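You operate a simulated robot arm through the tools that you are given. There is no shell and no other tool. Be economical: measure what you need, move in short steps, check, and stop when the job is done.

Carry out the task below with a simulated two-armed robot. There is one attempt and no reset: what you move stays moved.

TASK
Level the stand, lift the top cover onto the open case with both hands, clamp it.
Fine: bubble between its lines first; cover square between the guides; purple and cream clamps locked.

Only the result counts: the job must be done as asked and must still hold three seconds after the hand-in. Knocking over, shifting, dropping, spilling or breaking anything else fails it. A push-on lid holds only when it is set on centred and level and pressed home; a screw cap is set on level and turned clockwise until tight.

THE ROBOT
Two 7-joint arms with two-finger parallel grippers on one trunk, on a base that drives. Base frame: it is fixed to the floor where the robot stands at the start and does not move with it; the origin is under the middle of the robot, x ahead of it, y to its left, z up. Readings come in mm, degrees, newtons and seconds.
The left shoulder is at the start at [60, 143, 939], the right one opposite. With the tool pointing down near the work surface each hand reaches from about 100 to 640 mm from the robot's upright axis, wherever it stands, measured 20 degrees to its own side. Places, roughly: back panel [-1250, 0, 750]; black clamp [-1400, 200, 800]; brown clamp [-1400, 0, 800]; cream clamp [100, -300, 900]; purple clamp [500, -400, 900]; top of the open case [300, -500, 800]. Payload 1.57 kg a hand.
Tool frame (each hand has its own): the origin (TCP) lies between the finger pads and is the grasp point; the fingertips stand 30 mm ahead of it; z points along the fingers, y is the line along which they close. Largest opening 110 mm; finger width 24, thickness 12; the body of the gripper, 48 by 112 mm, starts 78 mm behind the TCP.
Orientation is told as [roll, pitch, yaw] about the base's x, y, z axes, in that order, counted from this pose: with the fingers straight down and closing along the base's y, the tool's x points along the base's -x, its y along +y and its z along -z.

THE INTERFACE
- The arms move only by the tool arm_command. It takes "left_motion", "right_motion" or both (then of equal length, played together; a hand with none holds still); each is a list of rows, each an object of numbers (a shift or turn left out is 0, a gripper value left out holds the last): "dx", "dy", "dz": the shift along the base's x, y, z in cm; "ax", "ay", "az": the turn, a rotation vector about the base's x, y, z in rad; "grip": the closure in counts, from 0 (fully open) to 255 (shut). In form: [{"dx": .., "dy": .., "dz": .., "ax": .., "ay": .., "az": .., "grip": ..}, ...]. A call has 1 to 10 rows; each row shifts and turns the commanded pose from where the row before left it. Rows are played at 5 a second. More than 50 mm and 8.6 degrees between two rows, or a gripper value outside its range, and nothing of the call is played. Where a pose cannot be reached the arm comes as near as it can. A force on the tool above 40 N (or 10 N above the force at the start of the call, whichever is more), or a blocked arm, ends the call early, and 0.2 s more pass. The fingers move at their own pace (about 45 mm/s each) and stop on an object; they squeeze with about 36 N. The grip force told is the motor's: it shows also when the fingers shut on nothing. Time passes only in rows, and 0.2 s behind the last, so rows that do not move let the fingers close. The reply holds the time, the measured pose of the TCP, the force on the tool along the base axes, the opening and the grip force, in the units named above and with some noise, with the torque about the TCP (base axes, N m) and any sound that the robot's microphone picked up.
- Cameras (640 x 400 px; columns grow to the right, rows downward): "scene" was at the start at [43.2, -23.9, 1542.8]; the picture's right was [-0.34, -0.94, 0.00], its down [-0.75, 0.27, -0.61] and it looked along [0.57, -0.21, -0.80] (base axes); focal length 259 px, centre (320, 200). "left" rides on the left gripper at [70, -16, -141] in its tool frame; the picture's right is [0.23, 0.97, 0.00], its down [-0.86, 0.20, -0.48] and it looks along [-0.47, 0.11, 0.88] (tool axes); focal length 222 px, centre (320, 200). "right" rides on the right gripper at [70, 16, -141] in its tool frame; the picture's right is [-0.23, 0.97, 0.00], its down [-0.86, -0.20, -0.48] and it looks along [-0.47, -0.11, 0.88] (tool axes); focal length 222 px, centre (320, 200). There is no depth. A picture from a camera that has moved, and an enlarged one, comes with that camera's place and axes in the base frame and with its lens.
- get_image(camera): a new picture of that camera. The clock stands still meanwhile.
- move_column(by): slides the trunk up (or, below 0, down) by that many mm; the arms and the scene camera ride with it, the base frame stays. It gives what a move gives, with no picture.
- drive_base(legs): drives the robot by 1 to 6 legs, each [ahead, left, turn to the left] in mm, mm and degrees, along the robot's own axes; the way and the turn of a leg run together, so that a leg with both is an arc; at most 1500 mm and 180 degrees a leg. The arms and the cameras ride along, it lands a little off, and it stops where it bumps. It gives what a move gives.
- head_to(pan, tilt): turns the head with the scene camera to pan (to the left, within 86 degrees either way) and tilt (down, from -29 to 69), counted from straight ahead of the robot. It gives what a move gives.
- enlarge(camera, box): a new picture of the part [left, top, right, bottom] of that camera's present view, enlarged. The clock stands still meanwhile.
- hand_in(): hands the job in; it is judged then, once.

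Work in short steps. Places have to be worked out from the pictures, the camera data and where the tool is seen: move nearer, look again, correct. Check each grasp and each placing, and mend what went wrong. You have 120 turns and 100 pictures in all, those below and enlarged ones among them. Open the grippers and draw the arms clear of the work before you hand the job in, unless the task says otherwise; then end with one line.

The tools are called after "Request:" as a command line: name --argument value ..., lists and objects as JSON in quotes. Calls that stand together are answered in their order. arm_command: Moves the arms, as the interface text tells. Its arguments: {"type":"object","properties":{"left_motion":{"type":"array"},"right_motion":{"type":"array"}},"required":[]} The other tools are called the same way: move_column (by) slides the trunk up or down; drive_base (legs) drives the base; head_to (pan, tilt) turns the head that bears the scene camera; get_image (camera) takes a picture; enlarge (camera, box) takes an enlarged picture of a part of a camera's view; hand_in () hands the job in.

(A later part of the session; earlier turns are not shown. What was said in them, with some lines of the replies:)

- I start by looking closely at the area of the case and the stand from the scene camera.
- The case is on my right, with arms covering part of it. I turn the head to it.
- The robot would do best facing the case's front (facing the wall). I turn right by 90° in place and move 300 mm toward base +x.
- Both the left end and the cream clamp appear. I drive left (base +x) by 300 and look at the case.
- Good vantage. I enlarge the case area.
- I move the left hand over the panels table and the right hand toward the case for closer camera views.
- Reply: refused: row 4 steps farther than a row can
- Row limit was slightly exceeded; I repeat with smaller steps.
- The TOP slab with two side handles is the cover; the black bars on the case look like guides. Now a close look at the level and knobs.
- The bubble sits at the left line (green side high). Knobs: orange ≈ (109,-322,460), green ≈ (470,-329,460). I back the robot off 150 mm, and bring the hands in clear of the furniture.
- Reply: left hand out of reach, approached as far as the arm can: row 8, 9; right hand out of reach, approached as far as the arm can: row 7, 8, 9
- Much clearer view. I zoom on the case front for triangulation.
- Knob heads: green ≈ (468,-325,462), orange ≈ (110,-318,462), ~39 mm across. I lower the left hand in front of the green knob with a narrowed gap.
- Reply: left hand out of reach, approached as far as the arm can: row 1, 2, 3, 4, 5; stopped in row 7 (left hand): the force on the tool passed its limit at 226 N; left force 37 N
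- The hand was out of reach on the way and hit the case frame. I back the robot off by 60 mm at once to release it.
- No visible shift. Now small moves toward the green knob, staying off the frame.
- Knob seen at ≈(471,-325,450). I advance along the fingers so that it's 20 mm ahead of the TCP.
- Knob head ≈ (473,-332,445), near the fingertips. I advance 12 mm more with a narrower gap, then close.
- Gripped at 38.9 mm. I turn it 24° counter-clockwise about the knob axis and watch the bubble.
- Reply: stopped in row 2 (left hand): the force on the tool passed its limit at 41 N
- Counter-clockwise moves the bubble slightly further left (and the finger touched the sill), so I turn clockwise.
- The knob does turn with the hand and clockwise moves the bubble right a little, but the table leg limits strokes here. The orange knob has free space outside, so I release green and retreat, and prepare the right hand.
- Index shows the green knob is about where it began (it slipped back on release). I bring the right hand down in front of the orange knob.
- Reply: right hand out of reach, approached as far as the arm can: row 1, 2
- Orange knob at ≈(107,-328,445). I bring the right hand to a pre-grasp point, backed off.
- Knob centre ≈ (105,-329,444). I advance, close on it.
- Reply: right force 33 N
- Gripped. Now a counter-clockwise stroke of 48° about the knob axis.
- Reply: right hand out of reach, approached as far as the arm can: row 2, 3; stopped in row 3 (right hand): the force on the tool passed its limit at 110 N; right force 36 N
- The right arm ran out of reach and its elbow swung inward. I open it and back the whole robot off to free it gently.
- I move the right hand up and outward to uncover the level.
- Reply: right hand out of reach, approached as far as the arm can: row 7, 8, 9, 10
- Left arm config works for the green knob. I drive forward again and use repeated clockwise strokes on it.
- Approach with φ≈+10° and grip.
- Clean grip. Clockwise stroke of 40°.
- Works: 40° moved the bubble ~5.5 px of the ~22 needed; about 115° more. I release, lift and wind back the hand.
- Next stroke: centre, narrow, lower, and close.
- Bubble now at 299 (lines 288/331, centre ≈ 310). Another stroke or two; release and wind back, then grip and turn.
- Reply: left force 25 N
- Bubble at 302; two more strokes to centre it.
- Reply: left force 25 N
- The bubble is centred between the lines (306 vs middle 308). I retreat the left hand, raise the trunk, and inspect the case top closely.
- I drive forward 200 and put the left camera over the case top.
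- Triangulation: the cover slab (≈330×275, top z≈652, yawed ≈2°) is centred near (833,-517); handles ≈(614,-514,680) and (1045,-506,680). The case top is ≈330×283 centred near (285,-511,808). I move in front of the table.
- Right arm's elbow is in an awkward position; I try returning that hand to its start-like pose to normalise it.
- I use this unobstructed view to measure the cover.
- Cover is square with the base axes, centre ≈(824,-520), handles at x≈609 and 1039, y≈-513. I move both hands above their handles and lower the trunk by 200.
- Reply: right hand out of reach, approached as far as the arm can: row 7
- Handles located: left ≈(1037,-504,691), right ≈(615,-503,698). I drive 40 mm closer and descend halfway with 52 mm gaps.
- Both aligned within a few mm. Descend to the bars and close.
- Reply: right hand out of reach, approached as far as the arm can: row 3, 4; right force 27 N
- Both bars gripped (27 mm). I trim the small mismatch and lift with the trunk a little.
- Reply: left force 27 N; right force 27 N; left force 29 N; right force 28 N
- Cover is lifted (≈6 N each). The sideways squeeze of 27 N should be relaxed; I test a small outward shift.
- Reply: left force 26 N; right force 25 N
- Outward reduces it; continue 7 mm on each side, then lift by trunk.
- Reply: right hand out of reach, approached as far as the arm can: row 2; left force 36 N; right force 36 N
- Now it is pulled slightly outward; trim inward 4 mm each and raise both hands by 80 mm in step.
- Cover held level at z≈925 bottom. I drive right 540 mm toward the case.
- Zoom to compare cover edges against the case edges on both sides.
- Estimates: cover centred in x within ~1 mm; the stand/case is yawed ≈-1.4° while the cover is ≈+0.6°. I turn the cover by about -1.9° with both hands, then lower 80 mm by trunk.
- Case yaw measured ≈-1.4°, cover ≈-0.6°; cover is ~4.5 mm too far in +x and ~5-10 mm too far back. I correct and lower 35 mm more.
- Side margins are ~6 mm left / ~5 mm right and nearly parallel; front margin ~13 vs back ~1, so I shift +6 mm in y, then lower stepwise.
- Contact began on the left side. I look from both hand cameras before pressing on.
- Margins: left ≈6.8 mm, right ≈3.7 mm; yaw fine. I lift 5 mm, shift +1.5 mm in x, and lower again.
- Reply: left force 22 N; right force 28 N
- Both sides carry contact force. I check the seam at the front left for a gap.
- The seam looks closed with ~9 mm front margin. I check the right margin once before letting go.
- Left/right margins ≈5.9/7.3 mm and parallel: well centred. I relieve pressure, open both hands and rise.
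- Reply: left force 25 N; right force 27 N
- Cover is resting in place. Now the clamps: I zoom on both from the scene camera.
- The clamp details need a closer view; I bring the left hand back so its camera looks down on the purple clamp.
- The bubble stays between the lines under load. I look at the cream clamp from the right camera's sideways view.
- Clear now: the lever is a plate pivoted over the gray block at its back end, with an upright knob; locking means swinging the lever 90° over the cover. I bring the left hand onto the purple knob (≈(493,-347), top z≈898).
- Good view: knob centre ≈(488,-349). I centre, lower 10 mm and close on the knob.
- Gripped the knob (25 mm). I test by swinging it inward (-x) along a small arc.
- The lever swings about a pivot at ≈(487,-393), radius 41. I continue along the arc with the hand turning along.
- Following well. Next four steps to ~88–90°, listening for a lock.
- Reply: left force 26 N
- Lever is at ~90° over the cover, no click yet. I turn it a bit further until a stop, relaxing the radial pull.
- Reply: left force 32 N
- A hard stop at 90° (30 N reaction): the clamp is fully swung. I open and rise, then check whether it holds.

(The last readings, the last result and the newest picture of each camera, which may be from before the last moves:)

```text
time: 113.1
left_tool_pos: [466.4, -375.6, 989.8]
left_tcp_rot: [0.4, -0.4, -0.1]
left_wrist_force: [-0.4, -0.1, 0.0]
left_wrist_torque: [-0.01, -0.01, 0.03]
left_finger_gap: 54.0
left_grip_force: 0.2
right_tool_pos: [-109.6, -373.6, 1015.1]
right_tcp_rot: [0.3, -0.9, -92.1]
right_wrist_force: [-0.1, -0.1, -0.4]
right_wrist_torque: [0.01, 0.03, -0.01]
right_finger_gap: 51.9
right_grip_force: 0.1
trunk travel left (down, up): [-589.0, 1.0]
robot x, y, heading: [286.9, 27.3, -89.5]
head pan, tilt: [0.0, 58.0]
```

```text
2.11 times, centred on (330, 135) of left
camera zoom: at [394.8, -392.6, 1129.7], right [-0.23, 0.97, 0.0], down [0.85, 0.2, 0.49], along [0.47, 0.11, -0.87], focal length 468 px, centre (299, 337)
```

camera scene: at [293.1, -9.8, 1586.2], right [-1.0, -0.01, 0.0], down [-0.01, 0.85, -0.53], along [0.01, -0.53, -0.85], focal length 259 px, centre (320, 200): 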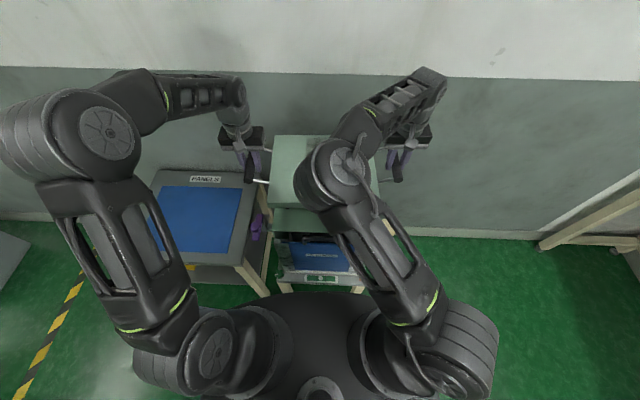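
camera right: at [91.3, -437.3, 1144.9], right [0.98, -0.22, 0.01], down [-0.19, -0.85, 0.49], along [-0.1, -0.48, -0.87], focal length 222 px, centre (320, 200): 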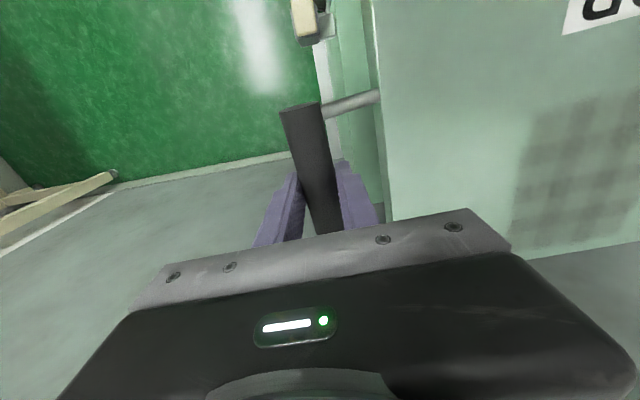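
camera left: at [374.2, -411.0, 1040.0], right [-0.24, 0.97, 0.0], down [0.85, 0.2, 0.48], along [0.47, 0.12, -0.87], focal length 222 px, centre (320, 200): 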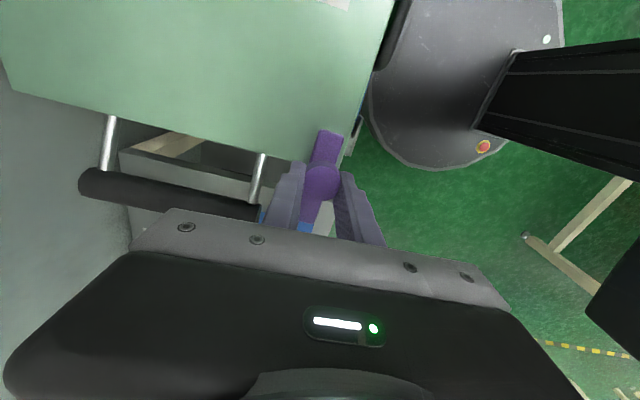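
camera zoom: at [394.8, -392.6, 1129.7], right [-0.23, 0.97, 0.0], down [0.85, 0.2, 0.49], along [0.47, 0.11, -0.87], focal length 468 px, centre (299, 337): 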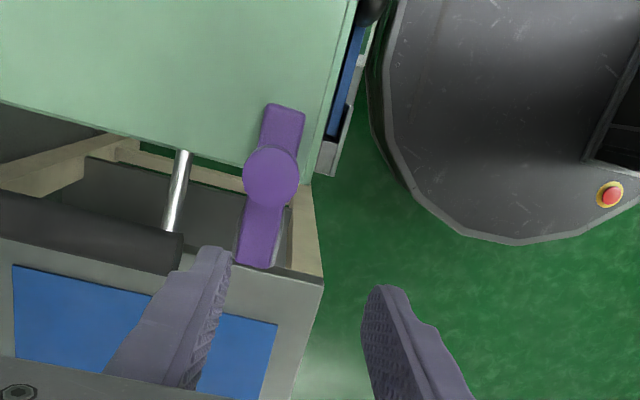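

Purple lever lies at 90° over the cover and stays. Now the right hand goes above the cream knob (≈(88,-339)).

Request:
arm_command --right_motion '[{"dx": 4, "dy": 1, "grip": 105}, {"dx": 4, "dy": 1}, {"dx": 4, "dy": 1}, {"dx": 4, "dy": 0.5}, {"dx": 3.8, "az": 0.03}, {"dz": -3.5}, {"dz": -3.5}, {"dz": -3}, {}]'

Request:
enlarge --camera "right" --box '[220, 90, 420, 240]'

```text
time: 115.1
left_tool_pos: [467.2, -375.1, 990.7]
left_tcp_rot: [0.3, -0.4, 0.1]
left_wrist_force: [-0.1, 0.5, -0.5]
left_wrist_torque: [0.01, 0.0, -0.03]
left_finger_gap: 54.0
left_grip_force: 0.1
right_tool_pos: [92.0, -340.0, 914.2]
right_tcp_rot: [0.1, -0.6, -90.4]
right_wrist_force: [-0.3, -0.2, -0.1]
right_wrist_torque: [0.0, 0.0, -0.01]
right_finger_gap: 64.7
right_grip_force: 0.0
trunk travel left (down, up): [-589.0, 1.0]
robot x, y, heading: [288.9, 31.1, -89.2]
head pan, tilt: [0.0, 58.0]
```

```text
2.67 times, centred on (320, 165) of right
camera zoom: at [109.6, -269.9, 1054.8], right [0.97, -0.23, 0.01], down [-0.21, -0.85, 0.49], along [-0.11, -0.48, -0.87], focal length 592 px, centre (320, 293)
```

zoom: 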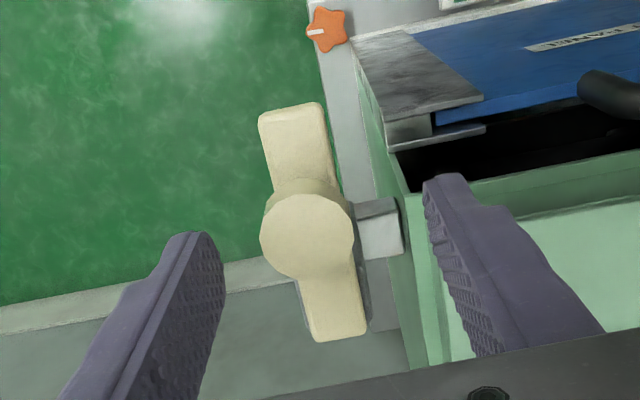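

Knob centre ≈(90.5,-339). Lower and close.

Request:
arm_command --right_motion '[{"dx": -0.15, "dy": -0.1}, {"dz": -0.7}, {"dz": -0.7}, {"grip": 255}, {}, {}, {}]'

```text
time: 116.7
left_tool_pos: [465.7, -373.9, 989.7]
left_tcp_rot: [0.3, -0.3, 0.0]
left_wrist_force: [0.3, 0.4, -1.2]
left_wrist_torque: [-0.02, 0.0, -0.03]
left_finger_gap: 54.1
left_grip_force: 0.0
right_tool_pos: [90.0, -340.6, 901.3]
right_tcp_rot: [0.2, -0.8, -90.3]
right_wrist_force: [1.3, -0.1, -1.7]
right_wrist_torque: [-0.01, 0.42, 0.06]
right_finger_gap: 25.4
right_grip_force: 28.2
trunk travel left (down, up): [-589.0, 1.0]
robot x, y, heading: [286.9, 30.0, -88.8]
head pan, tilt: [0.0, 58.0]
```

Gripped. Swing clockwise (inward) along the mirrored arc, first 40°.

Request:
arm_command --right_motion '[{"dx": 0.6, "dy": -0.04, "az": -0.14}, {"dx": 0.59, "dy": -0.13, "az": -0.14}, {"dx": 0.56, "dy": -0.2, "az": -0.14}, {"dx": 0.53, "dy": -0.28, "az": -0.14}, {"dx": 0.48, "dy": -0.36, "az": -0.14}, {}]'

```text
time: 118.1
left_tool_pos: [466.7, -375.8, 989.2]
left_tcp_rot: [0.4, -0.3, 0.0]
left_wrist_force: [0.2, 0.0, 0.1]
left_wrist_torque: [0.05, 0.0, 0.01]
left_finger_gap: 54.0
left_grip_force: 0.2
right_tool_pos: [116.9, -351.1, 900.8]
right_tcp_rot: [0.1, -0.6, -130.6]
right_wrist_force: [6.0, -0.6, -25.1]
right_wrist_torque: [0.01, 0.51, 0.19]
right_finger_gap: 25.4
right_grip_force: 37.1
trunk travel left (down, up): [-589.0, 1.0]
robot x, y, heading: [290.9, 28.3, -89.2]
head pan, tilt: [0.0, 58.0]
```

Following; some vertical pull, so I lower 2 mm while continuing.

Request:
arm_command --right_motion '[{"dz": -0.2}, {"dx": 0.44, "dy": -0.41, "az": -0.14}, {"dx": 0.36, "dy": -0.48, "az": -0.14}, {"dx": 0.3, "dy": -0.51, "az": -0.14}, {}]'

```text
time: 118.9
left_tool_pos: [468.6, -371.5, 991.2]
left_tcp_rot: [0.2, -0.2, 0.0]
left_wrist_force: [0.1, 0.9, -0.2]
left_wrist_torque: [0.0, 0.0, 0.0]
left_finger_gap: 54.1
left_grip_force: 0.1
right_tool_pos: [98.4, -344.2, 895.3]
right_tcp_rot: [1.8, -0.2, -144.2]
right_wrist_force: [8.6, 7.3, 38.0]
right_wrist_torque: [1.56, -0.41, 0.3]
right_finger_gap: 25.8
right_grip_force: 37.1
right hand out of reach, approached as far as the arm can: row 2, 3, 4
trunk travel left (down, up): [-589.0, 1.0]
robot x, y, heading: [289.3, 32.0, -89.3]
head pan, tilt: [0.0, 58.0]
stopped in row 4 (right hand): the force on the tool passed its limit at 90 N (the readings are from after the stop); the commanded pose is now the measured one
```

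The right wrist ran out of rotation. I release, rise, turn back, and will regrip and only translate, letting the round knob slip in the fingers.

Request:
arm_command --right_motion '[{"grip": 200}, {"grip": 105}, {}, {}, {"dz": 3}, {"dz": 3, "az": 0.14}, {"az": 0.14}, {"az": 0.14}, {"az": 0.14}, {"az": 0.14}]'

Request:
arm_command --right_motion '[{"az": 0.14}, {"az": 0.12}, {}]'

Request:
get_image --camera "right"

```text
time: 119.4
left_tool_pos: [465.9, -374.9, 989.8]
left_tcp_rot: [0.4, -0.3, 0.0]
left_wrist_force: [0.0, 0.4, 0.6]
left_wrist_torque: [0.04, -0.01, 0.02]
left_finger_gap: 53.7
left_grip_force: 0.0
right_tool_pos: [95.4, -347.4, 892.5]
right_tcp_rot: [1.5, -0.2, -144.4]
right_wrist_force: [-1.4, 1.3, 2.9]
right_wrist_torque: [-0.17, -0.16, 0.03]
right_finger_gap: 48.3
right_grip_force: 0.1
trunk travel left (down, up): [-589.0, 1.0]
robot x, y, heading: [290.9, 30.6, -89.3]
head pan, tilt: [0.0, 58.0]
stopped in row 2 (right hand): the force on the tool passed its limit at 51 N (the readings are from after the stop); the commanded pose is now the measured one
```

```text
time: 120.2
left_tool_pos: [466.3, -375.8, 989.2]
left_tcp_rot: [0.5, -0.4, 0.0]
left_wrist_force: [0.8, -1.0, -0.2]
left_wrist_torque: [0.02, 0.01, -0.01]
left_finger_gap: 53.7
left_grip_force: 0.0
right_tool_pos: [96.2, -346.6, 892.5]
right_tcp_rot: [1.8, -0.2, -129.4]
right_wrist_force: [0.3, 0.2, 0.3]
right_wrist_torque: [-0.03, -0.03, -0.02]
right_finger_gap: 64.4
right_grip_force: 0.0
trunk travel left (down, up): [-589.0, 1.0]
robot x, y, heading: [290.7, 30.3, -89.3]
head pan, tilt: [0.0, 58.0]
```

```text
6 pictures are left
camera right: at [151.0, -301.3, 1033.7], right [0.61, -0.79, 0.03], down [-0.71, -0.52, 0.48], along [-0.36, -0.31, -0.88], focal length 222 px, centre (320, 200)
```

right: 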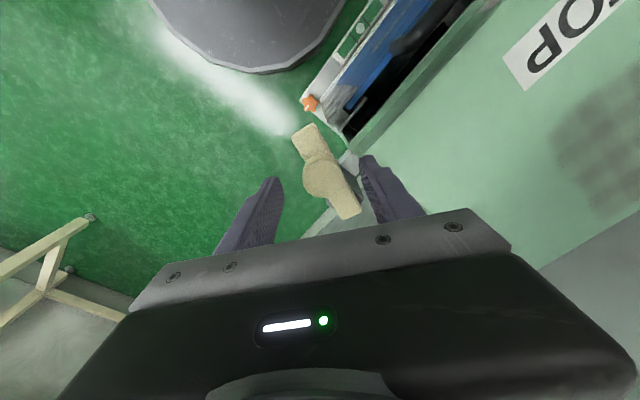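

The lever stands at ≈25°, knob ≈(108,-344). I lift, turn the hand back to about -75°, centre over the knob and regrip.

Request:
arm_command --right_motion '[{"dz": 3}, {"dz": 2.5, "az": 0.14}, {"az": 0.14}, {"az": 0.14}, {"az": 0.14}, {"az": 0.14}, {"az": 0.14}, {"dx": 1.2, "dy": 0.25, "az": 0.1}, {}]'

Request:
enlarge --camera "right" --box '[220, 90, 420, 240]'

```text
time: 122.2
left_tool_pos: [465.3, -375.6, 988.7]
left_tcp_rot: [0.4, -0.4, 0.0]
left_wrist_force: [0.6, -0.4, 1.0]
left_wrist_torque: [0.03, 0.0, 0.0]
left_finger_gap: 53.8
left_grip_force: 0.0
right_tool_pos: [107.5, -344.4, 947.7]
right_tcp_rot: [1.7, -0.2, -75.4]
right_wrist_force: [0.7, -0.2, -0.2]
right_wrist_torque: [-0.03, 0.01, -0.03]
right_finger_gap: 64.9
right_grip_force: 0.1
trunk travel left (down, up): [-589.0, 1.0]
robot x, y, heading: [291.2, 28.8, -88.8]
head pan, tilt: [0.0, 58.0]
```

```text
2.67 times, centred on (320, 165) of right
camera zoom: at [102.9, -274.2, 1089.3], right [1.0, 0.02, 0.03], down [0.01, -0.88, 0.48], along [0.04, -0.47, -0.88], focal length 592 px, centre (320, 293)
```

zoom: 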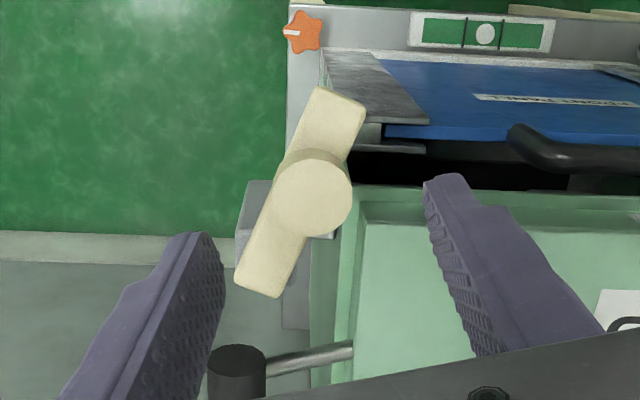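

Aligned. Lower and grip.

Request:
arm_command --right_motion '[{"dy": 0.3, "dz": -2}, {"dz": -2}, {"dz": -0.6}, {"grip": 255}, {}, {}, {}]'

Request:
arm_command --right_motion '[{"dx": 0.52, "dy": -0.29, "az": -0.1}, {"dx": 0.48, "dy": -0.36, "az": -0.1}, {"dx": 0.43, "dy": -0.43, "az": -0.1}, {"dx": 0.36, "dy": -0.48, "az": -0.08}, {}]'

```text
time: 123.8
left_tool_pos: [467.7, -373.7, 989.4]
left_tcp_rot: [0.5, -0.2, 0.0]
left_wrist_force: [-0.3, 0.1, -0.1]
left_wrist_torque: [0.0, 0.03, -0.03]
left_finger_gap: 53.9
left_grip_force: 0.1
right_tool_pos: [106.4, -341.1, 902.6]
right_tcp_rot: [1.6, -0.2, -75.7]
right_wrist_force: [-1.4, -1.6, -2.3]
right_wrist_torque: [-0.35, 0.66, -0.03]
right_finger_gap: 25.7
right_grip_force: 29.0
trunk travel left (down, up): [-589.0, 1.0]
robot x, y, heading: [292.9, 31.9, -89.1]
head pan, tilt: [0.0, 58.0]
```

```text
time: 125.0
left_tool_pos: [466.8, -374.6, 990.0]
left_tcp_rot: [0.4, -0.5, 0.0]
left_wrist_force: [1.1, 0.4, 0.3]
left_wrist_torque: [0.0, -0.01, 0.0]
left_finger_gap: 53.8
left_grip_force: 0.1
right_tool_pos: [125.0, -357.1, 901.5]
right_tcp_rot: [1.6, -0.2, -97.6]
right_wrist_force: [-7.0, 5.5, 3.3]
right_wrist_torque: [0.78, 1.04, -0.33]
right_finger_gap: 25.8
right_grip_force: 36.3
trunk travel left (down, up): [-589.0, 1.0]
robot x, y, heading: [289.3, 31.7, -89.1]
head pan, tilt: [0.0, 58.0]
```

Following nicely (α≈57°). Finish the arc with little hand turning.

Request:
arm_command --right_motion '[{"dx": 0.29, "dy": -0.52, "az": -0.08}, {"dx": 0.21, "dy": -0.56, "az": -0.08}, {"dx": 0.14, "dy": -0.59, "az": -0.08}, {"dx": 0.05, "dy": -0.67, "az": -0.08}, {"dy": -0.4}, {}]'

```text
time: 126.4
left_tool_pos: [467.3, -374.3, 989.7]
left_tcp_rot: [0.4, -0.2, 0.0]
left_wrist_force: [0.1, 0.5, -0.2]
left_wrist_torque: [-0.01, -0.01, 0.0]
left_finger_gap: 53.8
left_grip_force: 0.1
right_tool_pos: [132.9, -385.8, 901.3]
right_tcp_rot: [1.7, -0.2, -115.7]
right_wrist_force: [4.1, -1.2, -2.7]
right_wrist_torque: [0.67, 0.63, -0.01]
right_finger_gap: 24.7
right_grip_force: 36.7
trunk travel left (down, up): [-589.0, 1.0]
robot x, y, heading: [291.1, 25.9, -88.8]
head pan, tilt: [0.0, 58.0]
```

Not yet against the stop; push a little further in -y.

Request:
arm_command --right_motion '[{"dy": -0.3}, {"dy": -0.4}, {"dy": -0.4}, {}]'

```text
time: 127.4
left_tool_pos: [466.7, -372.3, 990.7]
left_tcp_rot: [0.2, -0.3, -0.1]
left_wrist_force: [-1.3, -0.1, -1.2]
left_wrist_torque: [0.01, 0.0, 0.02]
left_finger_gap: 54.0
left_grip_force: 0.0
right_tool_pos: [132.7, -389.8, 901.1]
right_tcp_rot: [1.6, 0.0, -115.7]
right_wrist_force: [8.7, 23.8, 2.9]
right_wrist_torque: [1.43, 0.52, 0.1]
right_finger_gap: 23.9
right_grip_force: 35.5
trunk travel left (down, up): [-589.0, 1.0]
robot x, y, heading: [289.2, 26.8, -88.9]
head pan, tilt: [0.0, 58.0]
```

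Now a firm stop (24 N). Release, rise, and check.

Request:
arm_command --right_motion '[{"dy": 0.3}, {"grip": 200}, {"grip": 130}, {}, {}, {"dz": 3}, {"dz": 3}, {"dz": 3}, {"dy": 4}, {"dx": -4}]' --left_motion '[{}, {}, {}, {}, {}, {"dz": 2}, {"dy": 3}, {"dy": 3, "dx": 2}, {"dx": 4}, {}]'

Request:
drive_base --legs '[[-150, 0, 0]]'

Request:
get_image --camera "scene"

```text
time: 129.6
left_tool_pos: [524.4, -316.5, 1009.2]
left_tcp_rot: [0.4, -0.5, 0.0]
left_wrist_force: [0.5, 0.6, 0.0]
left_wrist_torque: [0.05, 0.01, 0.0]
left_finger_gap: 53.8
left_grip_force: 0.1
right_tool_pos: [91.8, -355.7, 990.6]
right_tcp_rot: [1.7, 0.0, -115.6]
right_wrist_force: [0.6, 0.5, 0.5]
right_wrist_torque: [0.03, -0.04, 0.02]
right_finger_gap: 53.8
right_grip_force: 0.1
trunk travel left (down, up): [-589.0, 1.0]
robot x, y, heading: [289.5, 29.6, -89.1]
head pan, tilt: [0.0, 58.0]
```

```text
time: 131.0
left_tool_pos: [522.8, -166.0, 1009.6]
left_tcp_rot: [0.3, -0.3, 0.0]
left_wrist_force: [-0.4, 1.0, -0.9]
left_wrist_torque: [-0.02, 0.0, -0.01]
left_finger_gap: 54.0
left_grip_force: 0.1
right_tool_pos: [91.2, -202.5, 991.8]
right_tcp_rot: [1.6, -0.3, -115.7]
right_wrist_force: [-0.7, 0.3, 0.4]
right_wrist_torque: [-0.01, -0.02, 0.0]
right_finger_gap: 54.0
right_grip_force: 0.0
trunk travel left (down, up): [-589.0, 1.0]
robot x, y, heading: [285.5, 179.3, -89.2]
head pan, tilt: [0.0, 58.0]
```

```text
4 pictures are left
camera scene: at [292.2, 142.5, 1588.3], right [-1.0, -0.01, 0.0], down [-0.01, 0.85, -0.53], along [0.01, -0.53, -0.85], focal length 259 px, centre (320, 200)
```

scene: 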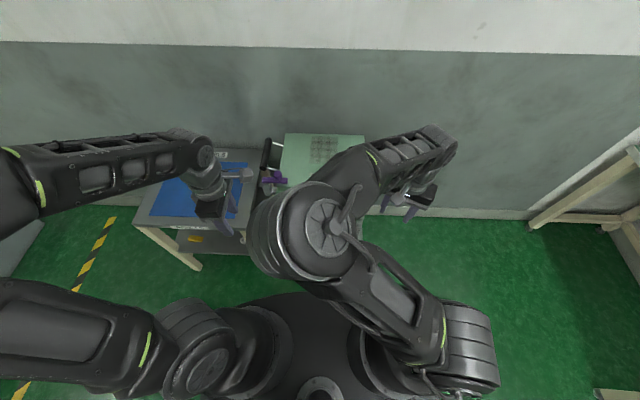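

Clear. I move the right arm aside to view the finished work.

Request:
arm_command --right_motion '[{"dx": -4.5}, {"dx": -4.5}, {"dx": -4.5}, {"dx": -4.5}, {"dx": -4.5}, {"dx": -4.5}, {"dx": -3}]'

Request:
drive_base --legs '[[-150, 0, 0]]'

Request:
enlarge --camera "scene" --box '[240, 90, 400, 230]'

```text
time: 132.6
left_tool_pos: [523.0, -166.2, 1010.5]
left_tcp_rot: [0.4, -0.4, 0.0]
left_wrist_force: [-0.5, 0.4, -0.3]
left_wrist_torque: [-0.03, -0.01, 0.0]
left_finger_gap: 53.8
left_grip_force: 0.2
right_tool_pos: [-174.7, -175.2, 1041.4]
right_tcp_rot: [1.7, -0.5, -115.7]
right_wrist_force: [-0.2, 0.8, -0.2]
right_wrist_torque: [-0.01, 0.01, -0.01]
right_finger_gap: 53.8
right_grip_force: 0.1
right hand out of reach, approached as far as the arm can: row 5, 6, 7
trunk travel left (down, up): [-589.0, 1.0]
robot x, y, heading: [290.9, 172.7, -89.2]
head pan, tilt: [0.0, 58.0]
```

```text
time: 134.0
left_tool_pos: [521.8, -16.4, 1009.8]
left_tcp_rot: [0.3, -0.4, -0.1]
left_wrist_force: [-0.3, 0.7, -0.3]
left_wrist_torque: [-0.01, 0.0, 0.01]
left_finger_gap: 53.8
left_grip_force: 0.1
right_tool_pos: [-175.5, -24.6, 1042.9]
right_tcp_rot: [1.7, -0.4, -115.8]
right_wrist_force: [0.2, 0.2, 0.7]
right_wrist_torque: [0.0, 0.04, 0.04]
right_finger_gap: 54.1
right_grip_force: 0.0
trunk travel left (down, up): [-589.0, 1.0]
robot x, y, heading: [286.1, 326.9, -89.4]
head pan, tilt: [0.0, 58.0]
```

```text
2.86 times, centred on (320, 160) of scene
camera zoom: at [290.0, 291.9, 1588.3], right [-1.0, -0.01, 0.0], down [-0.01, 0.85, -0.53], along [0.01, -0.53, -0.85], focal length 740 px, centre (320, 314)
```

zoom: 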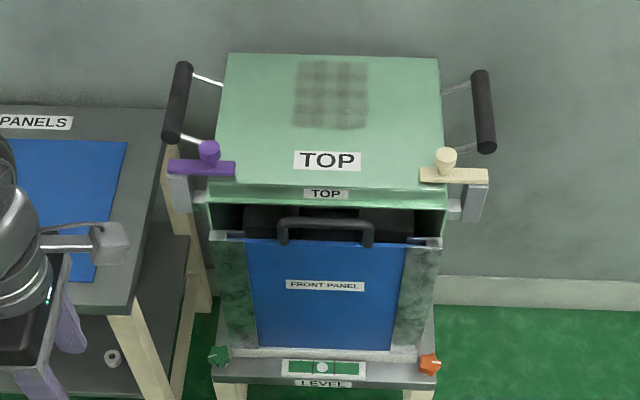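

Both levers lie over the cover and it sits square. One last close check of bubble and lever ends.

Request:
enlarge --camera "scene" --box '[280, 130, 370, 230]'

```text
4.00 times, centred on (325, 180) of scene
camera zoom: at [290.0, 291.9, 1588.3], right [-1.0, -0.01, 0.0], down [-0.01, 0.85, -0.53], along [0.01, -0.53, -0.85], focal length 1036 px, centre (300, 280)
```

zoom: 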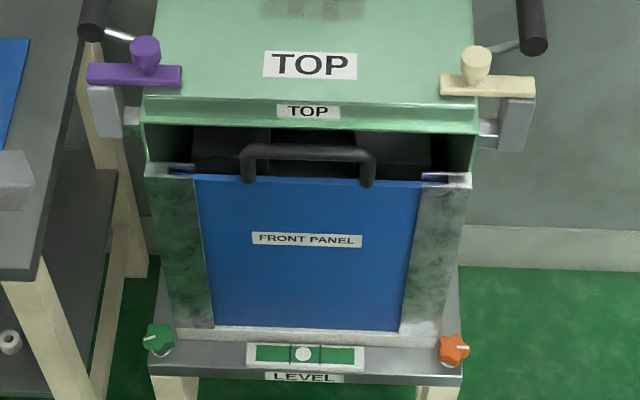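

Bubble is between its lines, the cover is square, and both levers are at their stops; hands are open and clear. Handing in.

Request:
hand_in

```text
The job is handed in.
```

I levelled the stand (bubble between its lines), set the top cover centred and square on the case with both hands, swung the purple and cream clamps 90° over it to their stops, and handed the job in. The left hand bumped the case's front frame once early on, with no visible shift.
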